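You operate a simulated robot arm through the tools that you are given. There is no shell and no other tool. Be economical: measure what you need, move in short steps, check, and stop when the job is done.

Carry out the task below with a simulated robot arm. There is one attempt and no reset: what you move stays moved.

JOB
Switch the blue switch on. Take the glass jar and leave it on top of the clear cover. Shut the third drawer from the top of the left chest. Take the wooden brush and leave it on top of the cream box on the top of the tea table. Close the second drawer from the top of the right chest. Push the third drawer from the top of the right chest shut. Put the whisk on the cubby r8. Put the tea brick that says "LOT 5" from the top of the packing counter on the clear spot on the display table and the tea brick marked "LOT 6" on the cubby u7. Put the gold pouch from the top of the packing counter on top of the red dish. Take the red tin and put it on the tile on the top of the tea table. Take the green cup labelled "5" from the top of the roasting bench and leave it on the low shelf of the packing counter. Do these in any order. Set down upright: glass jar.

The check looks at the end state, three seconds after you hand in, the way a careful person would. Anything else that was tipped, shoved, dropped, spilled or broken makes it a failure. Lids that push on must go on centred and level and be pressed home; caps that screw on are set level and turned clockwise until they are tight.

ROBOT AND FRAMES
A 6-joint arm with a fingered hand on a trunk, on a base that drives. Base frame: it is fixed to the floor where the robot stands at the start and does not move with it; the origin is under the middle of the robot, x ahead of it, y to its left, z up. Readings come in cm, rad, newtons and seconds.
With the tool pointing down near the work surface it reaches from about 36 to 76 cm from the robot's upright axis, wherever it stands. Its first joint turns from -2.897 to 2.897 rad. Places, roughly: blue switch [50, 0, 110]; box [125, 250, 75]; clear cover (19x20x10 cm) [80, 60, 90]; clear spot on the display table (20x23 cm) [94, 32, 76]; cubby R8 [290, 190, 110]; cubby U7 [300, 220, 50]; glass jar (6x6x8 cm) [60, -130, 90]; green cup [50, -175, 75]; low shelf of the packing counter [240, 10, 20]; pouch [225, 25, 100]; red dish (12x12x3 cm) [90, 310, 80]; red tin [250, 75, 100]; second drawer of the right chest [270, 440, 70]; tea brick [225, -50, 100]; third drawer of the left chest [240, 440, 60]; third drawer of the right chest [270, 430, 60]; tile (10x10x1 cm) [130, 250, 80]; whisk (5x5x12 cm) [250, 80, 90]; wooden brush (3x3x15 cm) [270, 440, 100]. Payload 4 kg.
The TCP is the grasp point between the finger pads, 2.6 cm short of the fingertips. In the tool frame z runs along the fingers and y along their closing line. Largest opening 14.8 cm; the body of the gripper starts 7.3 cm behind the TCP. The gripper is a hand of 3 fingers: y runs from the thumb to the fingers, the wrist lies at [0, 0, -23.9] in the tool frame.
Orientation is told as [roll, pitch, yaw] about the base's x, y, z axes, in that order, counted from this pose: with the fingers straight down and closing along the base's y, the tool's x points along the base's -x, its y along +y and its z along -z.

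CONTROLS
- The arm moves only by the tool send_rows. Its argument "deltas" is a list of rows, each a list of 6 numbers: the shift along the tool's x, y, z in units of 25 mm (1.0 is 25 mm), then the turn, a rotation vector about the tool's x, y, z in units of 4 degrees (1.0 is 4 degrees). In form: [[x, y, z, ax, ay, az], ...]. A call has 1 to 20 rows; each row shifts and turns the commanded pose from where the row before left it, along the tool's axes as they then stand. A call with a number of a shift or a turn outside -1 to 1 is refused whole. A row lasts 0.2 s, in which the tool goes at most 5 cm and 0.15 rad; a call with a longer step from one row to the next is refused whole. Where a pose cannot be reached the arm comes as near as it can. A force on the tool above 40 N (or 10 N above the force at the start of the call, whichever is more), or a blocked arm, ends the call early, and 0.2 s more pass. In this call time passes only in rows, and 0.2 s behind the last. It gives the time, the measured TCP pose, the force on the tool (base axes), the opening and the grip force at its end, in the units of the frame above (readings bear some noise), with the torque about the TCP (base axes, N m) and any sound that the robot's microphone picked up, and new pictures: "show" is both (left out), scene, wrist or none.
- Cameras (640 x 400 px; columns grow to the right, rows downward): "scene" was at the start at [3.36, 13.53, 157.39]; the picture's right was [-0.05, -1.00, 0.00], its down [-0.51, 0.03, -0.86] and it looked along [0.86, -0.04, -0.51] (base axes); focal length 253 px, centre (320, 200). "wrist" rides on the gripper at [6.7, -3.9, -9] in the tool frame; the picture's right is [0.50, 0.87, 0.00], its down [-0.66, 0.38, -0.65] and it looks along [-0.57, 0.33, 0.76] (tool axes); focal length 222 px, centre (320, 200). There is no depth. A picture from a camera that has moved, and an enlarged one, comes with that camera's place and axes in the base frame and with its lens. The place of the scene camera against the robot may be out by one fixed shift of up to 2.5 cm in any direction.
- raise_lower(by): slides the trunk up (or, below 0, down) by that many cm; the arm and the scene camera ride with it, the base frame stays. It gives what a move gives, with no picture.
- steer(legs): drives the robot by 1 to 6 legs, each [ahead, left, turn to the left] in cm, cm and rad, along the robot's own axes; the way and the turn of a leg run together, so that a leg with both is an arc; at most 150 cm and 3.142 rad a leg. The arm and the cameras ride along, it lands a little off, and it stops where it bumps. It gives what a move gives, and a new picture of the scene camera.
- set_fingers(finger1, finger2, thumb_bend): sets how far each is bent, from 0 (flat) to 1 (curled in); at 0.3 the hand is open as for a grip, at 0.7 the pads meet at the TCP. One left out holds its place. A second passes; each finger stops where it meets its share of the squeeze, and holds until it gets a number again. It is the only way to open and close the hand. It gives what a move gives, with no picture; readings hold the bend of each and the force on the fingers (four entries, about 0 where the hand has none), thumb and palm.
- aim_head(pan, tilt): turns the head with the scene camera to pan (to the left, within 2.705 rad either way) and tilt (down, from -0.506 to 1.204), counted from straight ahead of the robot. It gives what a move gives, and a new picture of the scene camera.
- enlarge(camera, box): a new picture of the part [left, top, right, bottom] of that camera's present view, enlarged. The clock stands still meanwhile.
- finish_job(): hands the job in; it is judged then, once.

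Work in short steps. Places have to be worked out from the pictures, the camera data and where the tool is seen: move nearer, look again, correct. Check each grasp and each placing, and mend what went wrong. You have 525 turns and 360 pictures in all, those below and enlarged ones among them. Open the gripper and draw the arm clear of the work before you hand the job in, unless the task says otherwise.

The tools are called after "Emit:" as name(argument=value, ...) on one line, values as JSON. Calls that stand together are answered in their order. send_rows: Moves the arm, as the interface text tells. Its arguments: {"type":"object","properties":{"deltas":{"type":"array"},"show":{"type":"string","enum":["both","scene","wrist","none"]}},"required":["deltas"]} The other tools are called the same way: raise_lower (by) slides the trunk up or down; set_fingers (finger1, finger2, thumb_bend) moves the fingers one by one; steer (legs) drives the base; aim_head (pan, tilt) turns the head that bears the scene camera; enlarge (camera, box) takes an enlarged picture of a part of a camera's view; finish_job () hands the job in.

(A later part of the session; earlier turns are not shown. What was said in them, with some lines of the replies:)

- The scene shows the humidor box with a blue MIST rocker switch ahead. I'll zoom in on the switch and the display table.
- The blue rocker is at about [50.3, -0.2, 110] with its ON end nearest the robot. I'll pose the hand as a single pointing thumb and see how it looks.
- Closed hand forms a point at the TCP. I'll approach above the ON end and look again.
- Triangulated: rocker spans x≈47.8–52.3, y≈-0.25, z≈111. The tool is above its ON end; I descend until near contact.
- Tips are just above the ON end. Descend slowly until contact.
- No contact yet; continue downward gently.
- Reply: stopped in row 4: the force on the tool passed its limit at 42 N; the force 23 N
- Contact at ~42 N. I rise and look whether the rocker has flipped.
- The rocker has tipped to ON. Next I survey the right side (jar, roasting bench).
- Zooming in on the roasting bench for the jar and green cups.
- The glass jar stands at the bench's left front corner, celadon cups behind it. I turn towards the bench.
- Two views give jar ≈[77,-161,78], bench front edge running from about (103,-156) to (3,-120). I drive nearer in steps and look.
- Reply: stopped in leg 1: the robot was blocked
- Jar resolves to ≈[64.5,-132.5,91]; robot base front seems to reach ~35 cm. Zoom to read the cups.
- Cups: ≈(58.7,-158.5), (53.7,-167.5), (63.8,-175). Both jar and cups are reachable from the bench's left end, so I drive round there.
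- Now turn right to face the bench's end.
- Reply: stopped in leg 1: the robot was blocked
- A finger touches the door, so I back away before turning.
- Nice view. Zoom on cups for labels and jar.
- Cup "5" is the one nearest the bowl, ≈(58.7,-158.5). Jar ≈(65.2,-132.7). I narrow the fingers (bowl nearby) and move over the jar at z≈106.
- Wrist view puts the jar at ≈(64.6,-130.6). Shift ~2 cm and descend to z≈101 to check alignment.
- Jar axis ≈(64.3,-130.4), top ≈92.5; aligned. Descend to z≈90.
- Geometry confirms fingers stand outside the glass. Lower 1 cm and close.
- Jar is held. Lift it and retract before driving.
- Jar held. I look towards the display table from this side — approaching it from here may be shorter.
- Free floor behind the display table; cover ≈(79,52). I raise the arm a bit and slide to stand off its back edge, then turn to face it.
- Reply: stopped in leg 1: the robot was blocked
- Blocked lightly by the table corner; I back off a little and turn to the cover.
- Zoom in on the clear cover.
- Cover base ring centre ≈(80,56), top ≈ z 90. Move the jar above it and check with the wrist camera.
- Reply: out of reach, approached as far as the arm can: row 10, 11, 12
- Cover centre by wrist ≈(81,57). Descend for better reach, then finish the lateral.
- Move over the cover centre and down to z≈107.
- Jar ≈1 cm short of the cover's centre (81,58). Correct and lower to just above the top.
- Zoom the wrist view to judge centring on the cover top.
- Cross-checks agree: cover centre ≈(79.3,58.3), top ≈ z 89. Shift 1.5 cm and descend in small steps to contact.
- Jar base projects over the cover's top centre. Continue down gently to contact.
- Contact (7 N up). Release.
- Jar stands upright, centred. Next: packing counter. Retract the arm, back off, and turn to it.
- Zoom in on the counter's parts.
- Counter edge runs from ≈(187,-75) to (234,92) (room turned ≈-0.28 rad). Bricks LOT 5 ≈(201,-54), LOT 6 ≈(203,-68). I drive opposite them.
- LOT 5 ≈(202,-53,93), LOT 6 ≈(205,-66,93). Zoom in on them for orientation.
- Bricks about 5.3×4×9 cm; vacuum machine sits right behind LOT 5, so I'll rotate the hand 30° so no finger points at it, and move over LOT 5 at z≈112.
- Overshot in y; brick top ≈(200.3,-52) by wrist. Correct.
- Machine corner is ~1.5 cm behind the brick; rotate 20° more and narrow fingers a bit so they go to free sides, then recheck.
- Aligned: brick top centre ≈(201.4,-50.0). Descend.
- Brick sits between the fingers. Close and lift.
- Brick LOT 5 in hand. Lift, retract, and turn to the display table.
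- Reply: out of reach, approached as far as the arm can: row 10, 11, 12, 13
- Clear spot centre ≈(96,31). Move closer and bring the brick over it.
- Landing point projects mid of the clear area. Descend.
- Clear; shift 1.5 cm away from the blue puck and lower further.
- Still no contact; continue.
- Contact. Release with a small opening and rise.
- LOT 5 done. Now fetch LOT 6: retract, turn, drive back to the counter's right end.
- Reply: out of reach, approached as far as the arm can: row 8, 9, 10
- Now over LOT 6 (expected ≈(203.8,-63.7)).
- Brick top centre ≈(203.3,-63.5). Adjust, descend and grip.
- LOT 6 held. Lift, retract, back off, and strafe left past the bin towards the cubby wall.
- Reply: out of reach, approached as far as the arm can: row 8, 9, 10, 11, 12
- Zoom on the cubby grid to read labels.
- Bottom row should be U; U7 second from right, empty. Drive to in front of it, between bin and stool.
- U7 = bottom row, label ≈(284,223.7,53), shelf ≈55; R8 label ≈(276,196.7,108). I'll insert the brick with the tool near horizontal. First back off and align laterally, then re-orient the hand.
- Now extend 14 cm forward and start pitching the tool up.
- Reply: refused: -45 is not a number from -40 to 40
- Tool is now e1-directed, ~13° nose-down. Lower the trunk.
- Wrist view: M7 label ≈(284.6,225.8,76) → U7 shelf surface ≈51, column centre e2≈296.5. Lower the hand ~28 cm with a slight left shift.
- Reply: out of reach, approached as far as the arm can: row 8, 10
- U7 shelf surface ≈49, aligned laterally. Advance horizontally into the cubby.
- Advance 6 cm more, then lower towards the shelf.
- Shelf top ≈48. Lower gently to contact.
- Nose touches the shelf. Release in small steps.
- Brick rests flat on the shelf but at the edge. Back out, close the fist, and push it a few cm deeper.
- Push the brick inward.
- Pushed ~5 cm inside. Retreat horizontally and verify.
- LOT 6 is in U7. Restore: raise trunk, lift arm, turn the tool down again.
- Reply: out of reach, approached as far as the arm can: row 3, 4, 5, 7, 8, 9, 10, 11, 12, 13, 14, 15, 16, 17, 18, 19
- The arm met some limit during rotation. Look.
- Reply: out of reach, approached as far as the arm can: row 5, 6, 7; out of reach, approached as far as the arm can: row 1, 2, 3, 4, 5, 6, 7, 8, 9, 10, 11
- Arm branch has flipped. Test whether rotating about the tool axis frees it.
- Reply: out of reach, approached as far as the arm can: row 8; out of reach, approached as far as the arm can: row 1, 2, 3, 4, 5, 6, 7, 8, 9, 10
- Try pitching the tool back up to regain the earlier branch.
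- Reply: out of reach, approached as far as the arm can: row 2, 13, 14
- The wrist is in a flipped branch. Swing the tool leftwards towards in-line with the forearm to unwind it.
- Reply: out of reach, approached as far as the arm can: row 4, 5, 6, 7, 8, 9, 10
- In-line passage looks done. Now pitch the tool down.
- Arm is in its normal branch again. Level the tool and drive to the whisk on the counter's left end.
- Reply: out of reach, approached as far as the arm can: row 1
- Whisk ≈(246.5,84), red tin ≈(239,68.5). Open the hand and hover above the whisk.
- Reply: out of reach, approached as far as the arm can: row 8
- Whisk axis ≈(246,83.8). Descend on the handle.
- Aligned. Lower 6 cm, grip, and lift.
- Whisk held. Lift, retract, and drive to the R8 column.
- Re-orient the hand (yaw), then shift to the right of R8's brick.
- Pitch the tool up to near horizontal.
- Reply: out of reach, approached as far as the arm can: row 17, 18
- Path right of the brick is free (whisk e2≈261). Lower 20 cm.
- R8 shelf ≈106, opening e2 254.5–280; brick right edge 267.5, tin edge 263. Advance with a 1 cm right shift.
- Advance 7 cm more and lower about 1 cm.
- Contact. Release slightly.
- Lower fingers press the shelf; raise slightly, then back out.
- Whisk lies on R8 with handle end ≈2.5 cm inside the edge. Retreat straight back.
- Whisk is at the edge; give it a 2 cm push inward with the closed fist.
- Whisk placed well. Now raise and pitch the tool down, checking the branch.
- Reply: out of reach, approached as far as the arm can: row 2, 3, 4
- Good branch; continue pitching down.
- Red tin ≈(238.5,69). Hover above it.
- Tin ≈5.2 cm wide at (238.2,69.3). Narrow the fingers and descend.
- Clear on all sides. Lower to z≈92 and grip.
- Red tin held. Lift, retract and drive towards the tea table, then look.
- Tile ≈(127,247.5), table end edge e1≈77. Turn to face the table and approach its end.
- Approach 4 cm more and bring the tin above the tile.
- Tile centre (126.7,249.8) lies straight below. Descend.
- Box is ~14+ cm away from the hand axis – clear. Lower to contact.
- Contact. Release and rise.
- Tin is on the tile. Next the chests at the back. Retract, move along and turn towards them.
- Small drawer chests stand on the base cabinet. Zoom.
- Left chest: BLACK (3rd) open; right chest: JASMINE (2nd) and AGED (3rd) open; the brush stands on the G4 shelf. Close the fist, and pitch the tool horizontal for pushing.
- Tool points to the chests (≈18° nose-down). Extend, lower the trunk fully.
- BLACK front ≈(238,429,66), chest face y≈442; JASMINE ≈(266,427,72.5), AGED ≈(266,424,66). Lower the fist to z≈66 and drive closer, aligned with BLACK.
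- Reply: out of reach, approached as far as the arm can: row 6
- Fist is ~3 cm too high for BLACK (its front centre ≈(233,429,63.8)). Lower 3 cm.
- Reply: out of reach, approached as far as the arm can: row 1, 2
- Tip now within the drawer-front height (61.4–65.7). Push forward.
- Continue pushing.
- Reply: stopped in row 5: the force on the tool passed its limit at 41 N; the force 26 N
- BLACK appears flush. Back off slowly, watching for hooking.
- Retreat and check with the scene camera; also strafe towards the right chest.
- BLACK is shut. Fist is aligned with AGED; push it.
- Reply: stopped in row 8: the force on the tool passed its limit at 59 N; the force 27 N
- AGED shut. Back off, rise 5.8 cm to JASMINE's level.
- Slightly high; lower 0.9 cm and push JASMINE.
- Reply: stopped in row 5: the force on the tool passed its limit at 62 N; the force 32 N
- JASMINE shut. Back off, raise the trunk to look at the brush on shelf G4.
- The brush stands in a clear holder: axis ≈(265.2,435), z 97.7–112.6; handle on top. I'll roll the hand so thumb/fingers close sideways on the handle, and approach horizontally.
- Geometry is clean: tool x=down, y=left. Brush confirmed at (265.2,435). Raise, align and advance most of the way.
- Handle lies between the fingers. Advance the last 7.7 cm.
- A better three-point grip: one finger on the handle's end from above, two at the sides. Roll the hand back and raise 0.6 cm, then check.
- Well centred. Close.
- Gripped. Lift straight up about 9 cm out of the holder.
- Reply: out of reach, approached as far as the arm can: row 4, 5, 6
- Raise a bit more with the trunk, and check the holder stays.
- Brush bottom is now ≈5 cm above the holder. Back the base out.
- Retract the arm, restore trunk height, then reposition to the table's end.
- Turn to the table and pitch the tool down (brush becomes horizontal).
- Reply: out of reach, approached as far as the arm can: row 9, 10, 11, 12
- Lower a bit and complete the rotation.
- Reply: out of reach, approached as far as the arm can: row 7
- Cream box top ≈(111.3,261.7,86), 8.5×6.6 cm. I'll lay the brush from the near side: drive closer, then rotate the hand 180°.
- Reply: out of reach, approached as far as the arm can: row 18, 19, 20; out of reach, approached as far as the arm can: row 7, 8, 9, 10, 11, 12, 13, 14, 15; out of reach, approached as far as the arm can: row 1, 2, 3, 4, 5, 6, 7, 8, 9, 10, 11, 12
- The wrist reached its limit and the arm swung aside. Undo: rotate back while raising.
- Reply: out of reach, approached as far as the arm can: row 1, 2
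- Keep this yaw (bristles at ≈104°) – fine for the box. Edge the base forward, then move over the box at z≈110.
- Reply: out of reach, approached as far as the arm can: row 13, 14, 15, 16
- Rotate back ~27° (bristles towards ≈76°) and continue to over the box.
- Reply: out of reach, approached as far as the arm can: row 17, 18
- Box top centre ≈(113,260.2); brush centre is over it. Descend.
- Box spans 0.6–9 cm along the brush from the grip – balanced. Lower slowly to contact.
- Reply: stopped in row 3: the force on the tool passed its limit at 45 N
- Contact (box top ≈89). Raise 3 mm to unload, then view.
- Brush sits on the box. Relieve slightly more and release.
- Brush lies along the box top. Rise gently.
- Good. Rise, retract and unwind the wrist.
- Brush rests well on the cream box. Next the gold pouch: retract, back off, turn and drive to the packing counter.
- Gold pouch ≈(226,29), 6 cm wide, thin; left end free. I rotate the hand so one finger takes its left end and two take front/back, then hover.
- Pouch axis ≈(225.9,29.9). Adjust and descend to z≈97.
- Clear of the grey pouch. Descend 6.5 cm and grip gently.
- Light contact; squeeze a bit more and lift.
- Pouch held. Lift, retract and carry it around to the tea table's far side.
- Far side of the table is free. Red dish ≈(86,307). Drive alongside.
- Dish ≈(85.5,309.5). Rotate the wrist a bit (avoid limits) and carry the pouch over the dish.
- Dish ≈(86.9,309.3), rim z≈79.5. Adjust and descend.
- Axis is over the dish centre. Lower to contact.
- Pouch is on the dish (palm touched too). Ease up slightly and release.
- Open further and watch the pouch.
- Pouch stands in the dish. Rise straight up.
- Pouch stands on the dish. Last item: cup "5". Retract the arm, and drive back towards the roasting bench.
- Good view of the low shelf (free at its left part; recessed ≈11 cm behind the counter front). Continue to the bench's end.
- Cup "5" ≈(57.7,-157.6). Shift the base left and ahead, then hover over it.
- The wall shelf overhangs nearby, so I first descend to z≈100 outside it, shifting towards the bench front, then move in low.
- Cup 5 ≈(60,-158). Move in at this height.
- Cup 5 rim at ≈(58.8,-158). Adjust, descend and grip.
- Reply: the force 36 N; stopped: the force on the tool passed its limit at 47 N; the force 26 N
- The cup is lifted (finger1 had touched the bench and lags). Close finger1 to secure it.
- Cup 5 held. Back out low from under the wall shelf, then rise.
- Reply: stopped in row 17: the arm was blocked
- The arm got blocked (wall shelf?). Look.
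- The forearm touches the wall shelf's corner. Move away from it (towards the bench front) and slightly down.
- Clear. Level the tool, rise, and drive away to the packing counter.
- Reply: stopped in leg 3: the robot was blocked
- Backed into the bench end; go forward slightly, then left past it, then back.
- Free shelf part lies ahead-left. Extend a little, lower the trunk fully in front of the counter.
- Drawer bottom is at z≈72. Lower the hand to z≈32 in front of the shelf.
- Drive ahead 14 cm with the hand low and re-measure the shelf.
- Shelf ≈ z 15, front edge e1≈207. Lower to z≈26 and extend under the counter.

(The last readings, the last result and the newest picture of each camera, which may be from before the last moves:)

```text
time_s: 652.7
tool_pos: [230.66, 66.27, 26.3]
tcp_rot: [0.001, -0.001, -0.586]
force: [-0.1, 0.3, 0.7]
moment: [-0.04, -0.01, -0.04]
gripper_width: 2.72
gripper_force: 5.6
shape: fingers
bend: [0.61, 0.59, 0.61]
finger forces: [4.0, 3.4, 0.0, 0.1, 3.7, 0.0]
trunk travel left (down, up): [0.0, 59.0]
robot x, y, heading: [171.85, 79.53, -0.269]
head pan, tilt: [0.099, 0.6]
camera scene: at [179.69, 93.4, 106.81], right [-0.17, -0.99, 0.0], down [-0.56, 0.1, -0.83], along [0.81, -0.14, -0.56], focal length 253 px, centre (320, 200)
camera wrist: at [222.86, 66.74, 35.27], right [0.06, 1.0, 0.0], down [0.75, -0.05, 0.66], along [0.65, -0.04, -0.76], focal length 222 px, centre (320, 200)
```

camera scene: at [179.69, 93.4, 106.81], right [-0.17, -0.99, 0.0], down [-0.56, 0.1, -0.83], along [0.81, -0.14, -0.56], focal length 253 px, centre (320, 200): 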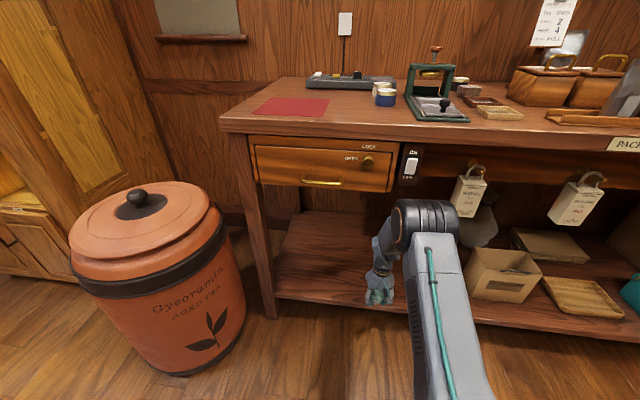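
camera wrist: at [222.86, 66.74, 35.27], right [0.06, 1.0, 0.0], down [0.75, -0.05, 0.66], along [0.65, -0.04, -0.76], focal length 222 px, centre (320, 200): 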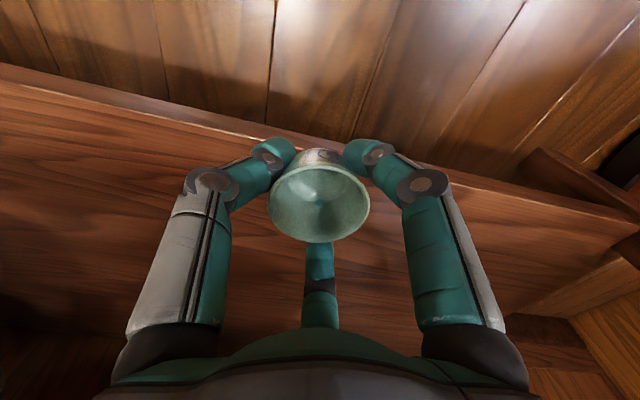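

Emit:
send_rows(deltas=[[-0.94, 0.29, 0, 0, 0, 0], [-0.94, 0.29, 0, 0, 0, 0], [-0.94, 0.29, 0, 0, 0, 0], [-0.94, 0.29, 0, 0, 0, 0], [-0.94, 0.29, 0, 0, 0, 0]], show="both")

```text
time_s: 653.9
tool_pos: [242.34, 62.62, 26.25]
tcp_rot: [0.002, -0.003, -0.587]
force: [-0.3, -0.7, 0.0]
moment: [-0.01, 0.0, 0.05]
gripper_width: 2.72
gripper_force: 5.6
shape: fingers
bend: [0.61, 0.59, 0.61]
finger forces: [3.8, 3.4, 0.0, 0.1, 3.6, 0.1]
trunk travel left (down, up): [0.0, 59.0]
robot x, y, heading: [172.19, 80.19, -0.27]
head pan, tilt: [0.099, 0.6]
camera scene: at [179.68, 93.4, 106.81], right [-0.17, -0.99, 0.0], down [-0.56, 0.1, -0.83], along [0.81, -0.14, -0.56], focal length 253 px, centre (320, 200)
camera wrist: at [234.56, 63.13, 35.29], right [0.06, 1.0, 0.0], down [0.75, -0.05, 0.66], along [0.66, -0.04, -0.75], focal length 222 px, centre (320, 200)
```

scene: 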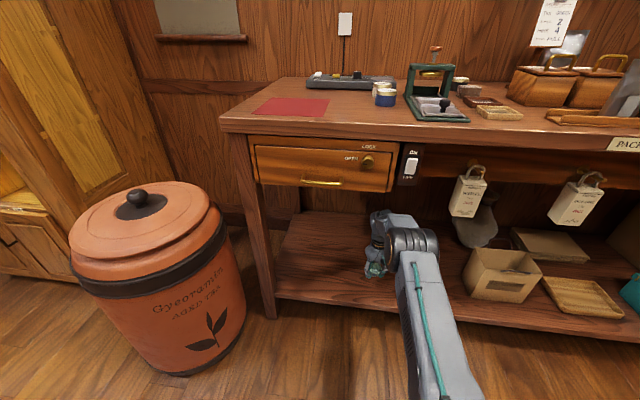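
wrist: 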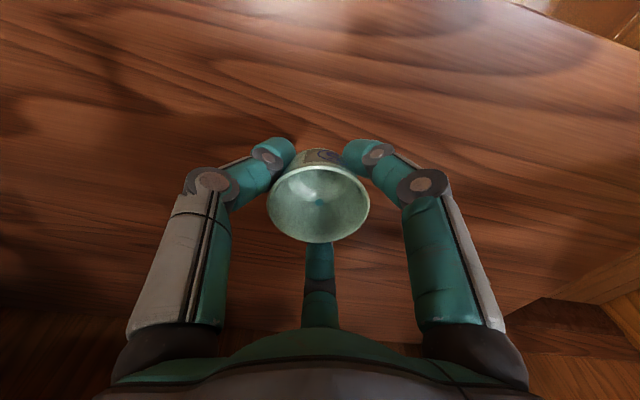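

Over the shelf. Lower towards it.

Emit:
send_rows(deltas=[[0, 0, 0.6, 0, 0, 0], [0, 0, 0.5, 0, 0, 0], [0, 0, 0.4, 0, 0, 0], [0, 0, 0.3, 0, 0, 0]], show="none")

Emit:
send_rows(deltas=[[0, 0, 0.16, 0, 0, 0], [0, 0, 0.16, 0, 0, 0], [0, 0, 0.16, 0, 0, 0], [0, 0, 0.16, 0, 0, 0]], show="wrist")

```text
time_s: 654.9
tool_pos: [242.18, 62.86, 21.68]
tcp_rot: [0.002, -0.001, -0.586]
force: [1.1, -0.4, -0.3]
moment: [0.04, -0.04, 0.01]
gripper_width: 2.75
gripper_force: 5.4
shape: fingers
bend: [0.61, 0.59, 0.61]
finger forces: [3.9, 3.4, 0.0, 0.0, 3.6, 0.0]
trunk travel left (down, up): [0.0, 59.0]
robot x, y, heading: [172.06, 79.71, -0.274]
head pan, tilt: [0.099, 0.6]
```

```text
time_s: 655.8
tool_pos: [242.57, 62.68, 21.21]
tcp_rot: [0.003, -0.012, -0.589]
force: [-5.8, 1.4, 22.0]
moment: [-0.14, 0.35, -0.06]
gripper_width: 2.67
gripper_force: 15.5
shape: fingers
bend: [0.61, 0.6, 0.62]
finger forces: [7.5, 7.5, 0.1, 0.1, 16.1, 0.0]
trunk travel left (down, up): [0.0, 59.0]
robot x, y, heading: [171.8, 79.93, -0.269]
head pan, tilt: [0.099, 0.6]
stopped in row 4: the force on the tool passed its limit at 46 N (the readings are from after the stop); the commanded pose is now the measured one
camera wrist: at [234.72, 63.26, 30.15], right [0.06, 1.0, 0.0], down [0.75, -0.05, 0.66], along [0.66, -0.04, -0.75], focal length 222 px, centre (320, 200)
```

wrist: 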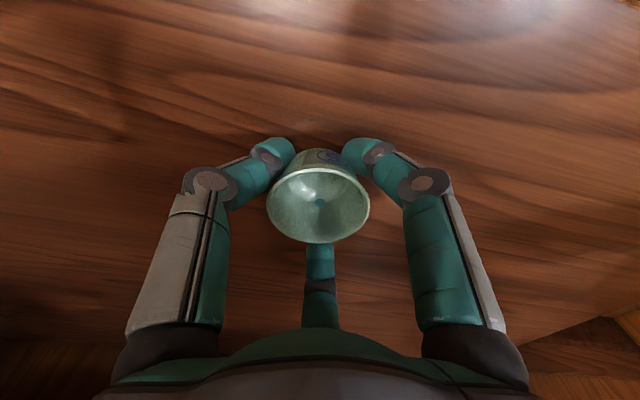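

Contact with the shelf. Ease up slightly and release.

Emit:
send_rows(deltas=[[0, 0, -0.1, 0, 0, 0]], show="none")

Emit:
set_fingers(finger1=0.53, finger2=0.53, thumb_bend=0.53)

Emit:
send_rows(deltas=[[0, 0, -0.15, 0, 0, 0], [0, 0, -0.15, 0, 0, 0]], show="none")

Emit:
set_fingers(finger1=0.46, finger2=0.46, thumb_bend=0.46)

Emit:
send_rows(deltas=[[0, 0, -0.5, 0, 0, 0], [0, 0, -0.8, 0, 0, 0], [0, 0, -0.8, 0, 0, 0]], show="wrist")

```text
time_s: 656.2
tool_pos: [242.63, 62.72, 21.09]
tcp_rot: [0.004, -0.009, -0.586]
force: [0.6, -1.2, 10.7]
moment: [-0.05, -0.04, 0.06]
gripper_width: 2.7
gripper_force: 10.0
shape: fingers
bend: [0.61, 0.6, 0.62]
finger forces: [5.5, 7.8, 0.1, 0.0, 8.1, 0.0]
trunk travel left (down, up): [0.0, 59.0]
robot x, y, heading: [172.38, 79.35, -0.27]
head pan, tilt: [0.099, 0.6]
```

```text
time_s: 657.2
tool_pos: [242.57, 62.86, 21.39]
tcp_rot: [0.004, -0.01, -0.589]
force: [3.3, -1.2, 19.6]
moment: [-0.05, 0.01, 0.08]
gripper_width: 4.08
gripper_force: 10.4
shape: fingers
bend: [0.56, 0.54, 0.55]
finger forces: [7.1, 4.3, 0.0, 0.1, 8.2, 0.1]
trunk travel left (down, up): [0.0, 59.0]
robot x, y, heading: [171.97, 80.14, -0.275]
head pan, tilt: [0.099, 0.6]
```

```text
time_s: 657.8
tool_pos: [242.2, 62.8, 21.83]
tcp_rot: [0.002, -0.005, -0.588]
force: [0.7, -0.1, 0.0]
moment: [0.01, 0.01, 0.01]
gripper_width: 5.19
gripper_force: 0.2
shape: fingers
bend: [0.53, 0.53, 0.53]
finger forces: [0.1, 0.0, 0.0, 0.0, 0.0, 0.0]
trunk travel left (down, up): [0.0, 59.0]
robot x, y, heading: [172.35, 79.85, -0.272]
head pan, tilt: [0.099, 0.6]
```

```text
time_s: 658.8
tool_pos: [242.45, 62.86, 21.89]
tcp_rot: [0.002, -0.006, -0.588]
force: [-0.2, 0.2, -0.1]
moment: [-0.02, 0.01, -0.03]
gripper_width: 7.47
gripper_force: 0.1
shape: fingers
bend: [0.46, 0.46, 0.46]
finger forces: [0.1, 0.0, 0.0, 0.1, 0.1, 0.0]
trunk travel left (down, up): [0.0, 59.0]
robot x, y, heading: [172.06, 80.31, -0.27]
head pan, tilt: [0.099, 0.6]
```

```text
time_s: 659.6
tool_pos: [242.39, 62.78, 26.98]
tcp_rot: [0.003, -0.008, -0.589]
force: [0.1, 0.0, -0.4]
moment: [0.01, -0.03, 0.04]
gripper_width: 7.5
gripper_force: 0.0
shape: fingers
bend: [0.46, 0.46, 0.46]
finger forces: [0.1, 0.1, 0.1, 0.0, 0.0, 0.1]
trunk travel left (down, up): [0.0, 59.0]
robot x, y, heading: [172.01, 79.75, -0.268]
head pan, tilt: [0.099, 0.6]
camera wrist: at [234.53, 63.31, 36.04], right [0.06, 1.0, 0.0], down [0.75, -0.05, 0.66], along [0.66, -0.04, -0.75], focal length 222 px, centre (320, 200)
```

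wrist: 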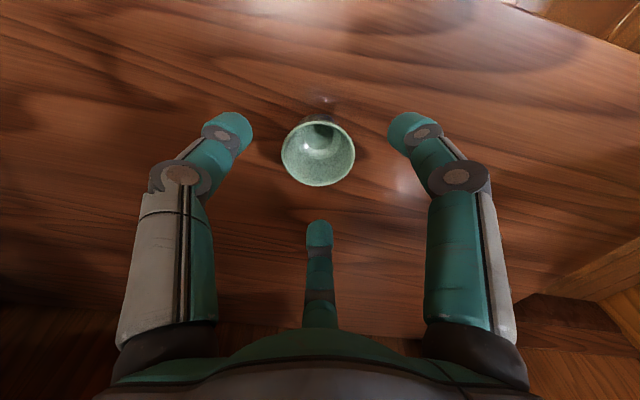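

Cup 5 stands on the low shelf. Retract outwards and restore height.

Emit:
send_rows(deltas=[[0, 0, -0.4, 0, 0, 0], [0.94, -0.29, 0, 0, 0, 0], [0.94, -0.29, 0, 0, 0, 0], [0.94, -0.29, 0, 0, 0, 0], [0.94, -0.29, 0, 0, 0, 0], [0.94, -0.29, 0, 0, 0, 0], [0.94, -0.29, 0, 0, 0, 0], [0.94, -0.29, 0, 0, 0, 0], [0.94, -0.29, 0, 0, 0, 0], [0.94, -0.29, 0, 0, 0, 0]], show="none")

Emit:
steer(legs=[[-18, 0, 0]])

Emit:
enlarge(camera="scene", box=[240, 160, 480, 310])

```text
time_s: 661.8
tool_pos: [221.34, 69.14, 27.9]
tcp_rot: [0.004, -0.009, -0.588]
force: [0.9, -0.6, -0.3]
moment: [0.01, 0.02, 0.0]
gripper_width: 7.5
gripper_force: 0.0
shape: fingers
bend: [0.46, 0.46, 0.46]
finger forces: [0.0, 0.0, 0.1, 0.0, 0.1, 0.0]
trunk travel left (down, up): [0.0, 59.0]
robot x, y, heading: [172.09, 79.5, -0.271]
head pan, tilt: [0.099, 0.6]
```

```text
time_s: 663.3
tool_pos: [203.94, 74.01, 28.03]
tcp_rot: [0.004, -0.007, -0.586]
force: [-0.6, 0.3, -0.1]
moment: [-0.02, -0.04, 0.0]
gripper_width: 7.52
gripper_force: 0.0
shape: fingers
bend: [0.46, 0.46, 0.46]
finger forces: [0.0, 0.0, 0.0, 0.0, 0.0, 0.0]
trunk travel left (down, up): [0.0, 59.0]
robot x, y, heading: [154.68, 84.68, -0.272]
head pan, tilt: [0.099, 0.6]
camera scene: at [162.27, 98.21, 106.81], right [-0.17, -0.99, 0.0], down [-0.56, 0.1, -0.83], along [0.81, -0.14, -0.56], focal length 253 px, centre (320, 200)
```

scene: 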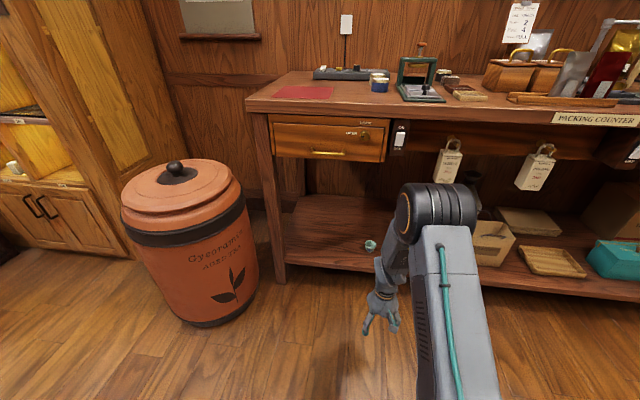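

```text
2.67 times, centred on (360, 235) of scene
camera zoom: at [162.27, 98.21, 106.81], right [-0.17, -0.99, 0.0], down [-0.56, 0.1, -0.83], along [0.81, -0.14, -0.56], focal length 676 px, centre (213, 107)
```

zoom: 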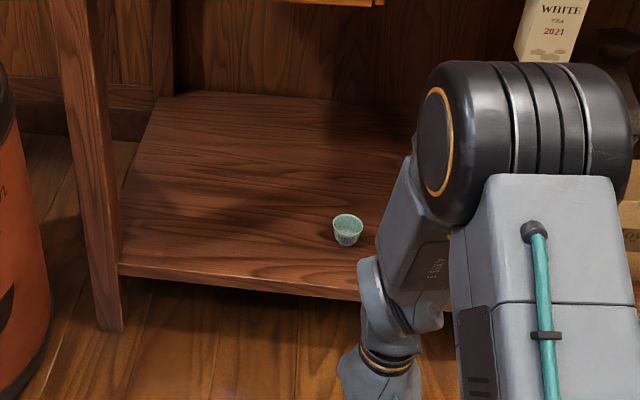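

Cup is upright on the shelf. Raise the trunk and do a final visual check around.

Emit:
raise_lower(by=40)

Emit:
aim_head(pan=-1.6, tilt=0.4)

Emit:
aim_head(pan=-2.6, tilt=0.6)

Emit:
aim_head(pan=1.9, tilt=0.3)

```text
time_s: 667.2
tool_pos: [203.96, 74.13, 67.9]
tcp_rot: [0.001, -0.007, -0.586]
force: [0.0, 0.4, 0.7]
moment: [0.0, 0.04, 0.02]
gripper_width: 7.48
gripper_force: 0.1
shape: fingers
bend: [0.46, 0.46, 0.46]
finger forces: [0.0, 0.0, 0.0, 0.1, 0.1, 0.0]
trunk travel left (down, up): [-40.0, 19.0]
robot x, y, heading: [154.66, 84.62, -0.272]
head pan, tilt: [0.099, 0.6]
```

```text
time_s: 668.9
tool_pos: [203.98, 74.06, 67.98]
tcp_rot: [0.003, -0.005, -0.587]
force: [-0.5, -0.9, -0.8]
moment: [0.04, 0.02, -0.01]
gripper_width: 7.48
gripper_force: 0.0
shape: fingers
bend: [0.46, 0.46, 0.46]
finger forces: [0.0, 0.0, 0.0, 0.0, 0.0, 0.0]
trunk travel left (down, up): [-40.0, 19.0]
robot x, y, heading: [154.49, 84.61, -0.268]
head pan, tilt: [-1.6, 0.4]
camera scene: at [150.85, 90.84, 148.63], right [-0.96, 0.29, 0.0], down [0.11, 0.37, -0.92], along [-0.27, -0.88, -0.39], focal length 253 px, centre (320, 200)
```

scene: 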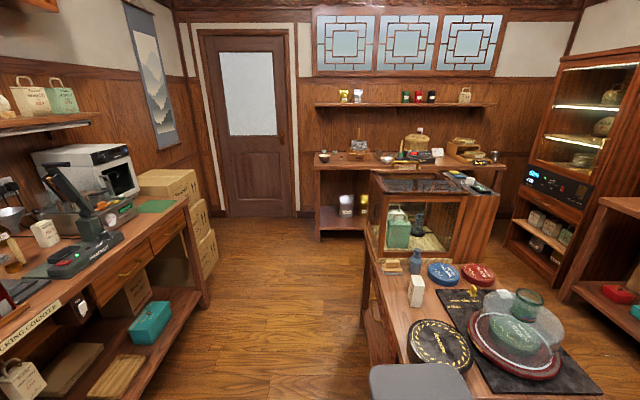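

```text
time_s: 670.2
tool_pos: [203.98, 74.14, 67.99]
tcp_rot: [0.004, -0.007, -0.587]
force: [0.3, -0.4, 0.2]
moment: [0.0, 0.0, 0.02]
gripper_width: 7.49
gripper_force: 0.0
shape: fingers
bend: [0.46, 0.46, 0.46]
finger forces: [0.0, 0.0, 0.0, 0.0, 0.0, 0.1]
trunk travel left (down, up): [-40.0, 19.0]
robot x, y, heading: [154.58, 84.6, -0.267]
head pan, tilt: [-2.601, 0.6]
camera scene: at [145.05, 97.32, 146.81], right [-0.27, 0.96, 0.0], down [0.54, 0.15, -0.83], along [-0.79, -0.22, -0.56], focal length 253 px, centre (320, 200)
```

scene: 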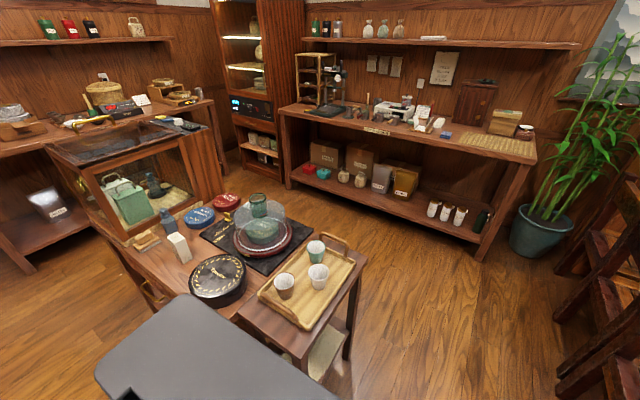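

```text
time_s: 673.8
tool_pos: [204.01, 74.04, 68.02]
tcp_rot: [0.002, -0.007, -0.587]
force: [-0.9, 0.7, 0.3]
moment: [0.02, -0.01, -0.04]
gripper_width: 7.49
gripper_force: 0.1
shape: fingers
bend: [0.46, 0.46, 0.46]
finger forces: [0.1, 0.1, 0.0, 0.0, 0.1, 0.0]
trunk travel left (down, up): [-40.0, 19.0]
robot x, y, heading: [154.66, 84.58, -0.267]
head pan, tilt: [1.901, 0.3]
camera scene: at [152.99, 109.02, 149.56], right [1.0, 0.06, 0.0], down [0.02, -0.3, -0.96], along [-0.06, 0.95, -0.3], focal length 253 px, centre (320, 200)
```

scene: 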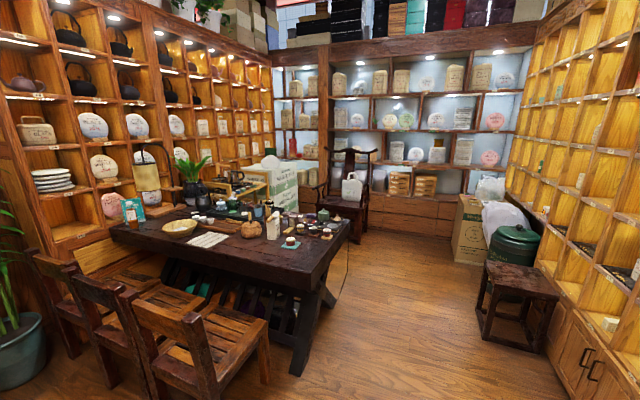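

Zoom to confirm the brush, tin, pouch and chests.

Emit:
enlarge(camera="scene", box=[220, 170, 340, 260])

Emit:
enlarge(camera="scene", box=[370, 130, 460, 210])

```text
4.44 times, centred on (280, 215) of scene
camera zoom: at [152.99, 109.02, 149.56], right [1.0, 0.06, 0.0], down [0.02, -0.3, -0.96], along [-0.06, 0.95, -0.3], focal length 1126 px, centre (498, 133)
```

zoom: 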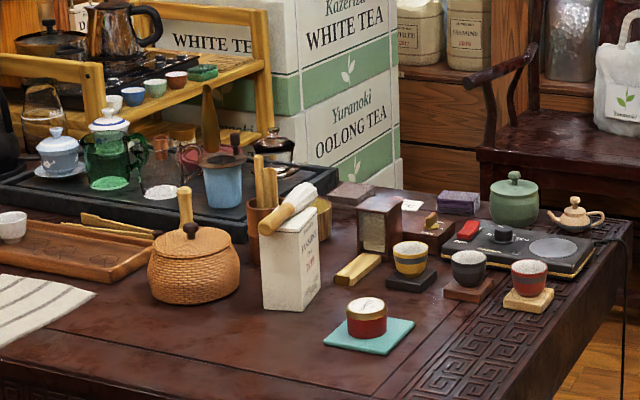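

```text
5.00 times, centred on (415, 170) of scene
camera zoom: at [152.99, 109.02, 149.56], right [1.0, 0.06, 0.0], down [0.02, -0.3, -0.96], along [-0.06, 0.95, -0.3], focal length 1267 px, centre (-155, 350)
```

zoom: 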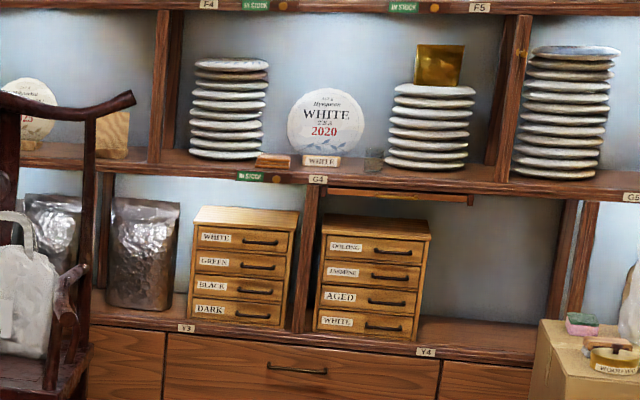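

All targets verified: drawers shut, brush on the box, tin on the tile, pouch standing in the dish, jar on the cover, bricks, whisk and cup placed; the hand is open and clear. Handing in.

Emit:
finish_job()

```text
The job is handed in.
```

I did every task in the job and handed it in; a last look around showed each item where it was asked for.

- **Tight fits:** the gold pouch stands inside the red dish but off-centre, towards one side.
- **Laid on its side:** LOT 6 lies on its side in cubby u7, the whisk lies on its side in r8, and the wooden brush lies across the cream box.
- **Bumps on the way:** while carrying the cup, the arm touched the wall shelf over the roasting bench and the base backed into the end of that bench. I saw nothing displaced afterwards.
- **Glass jar:** it stands upright on the clear cover.
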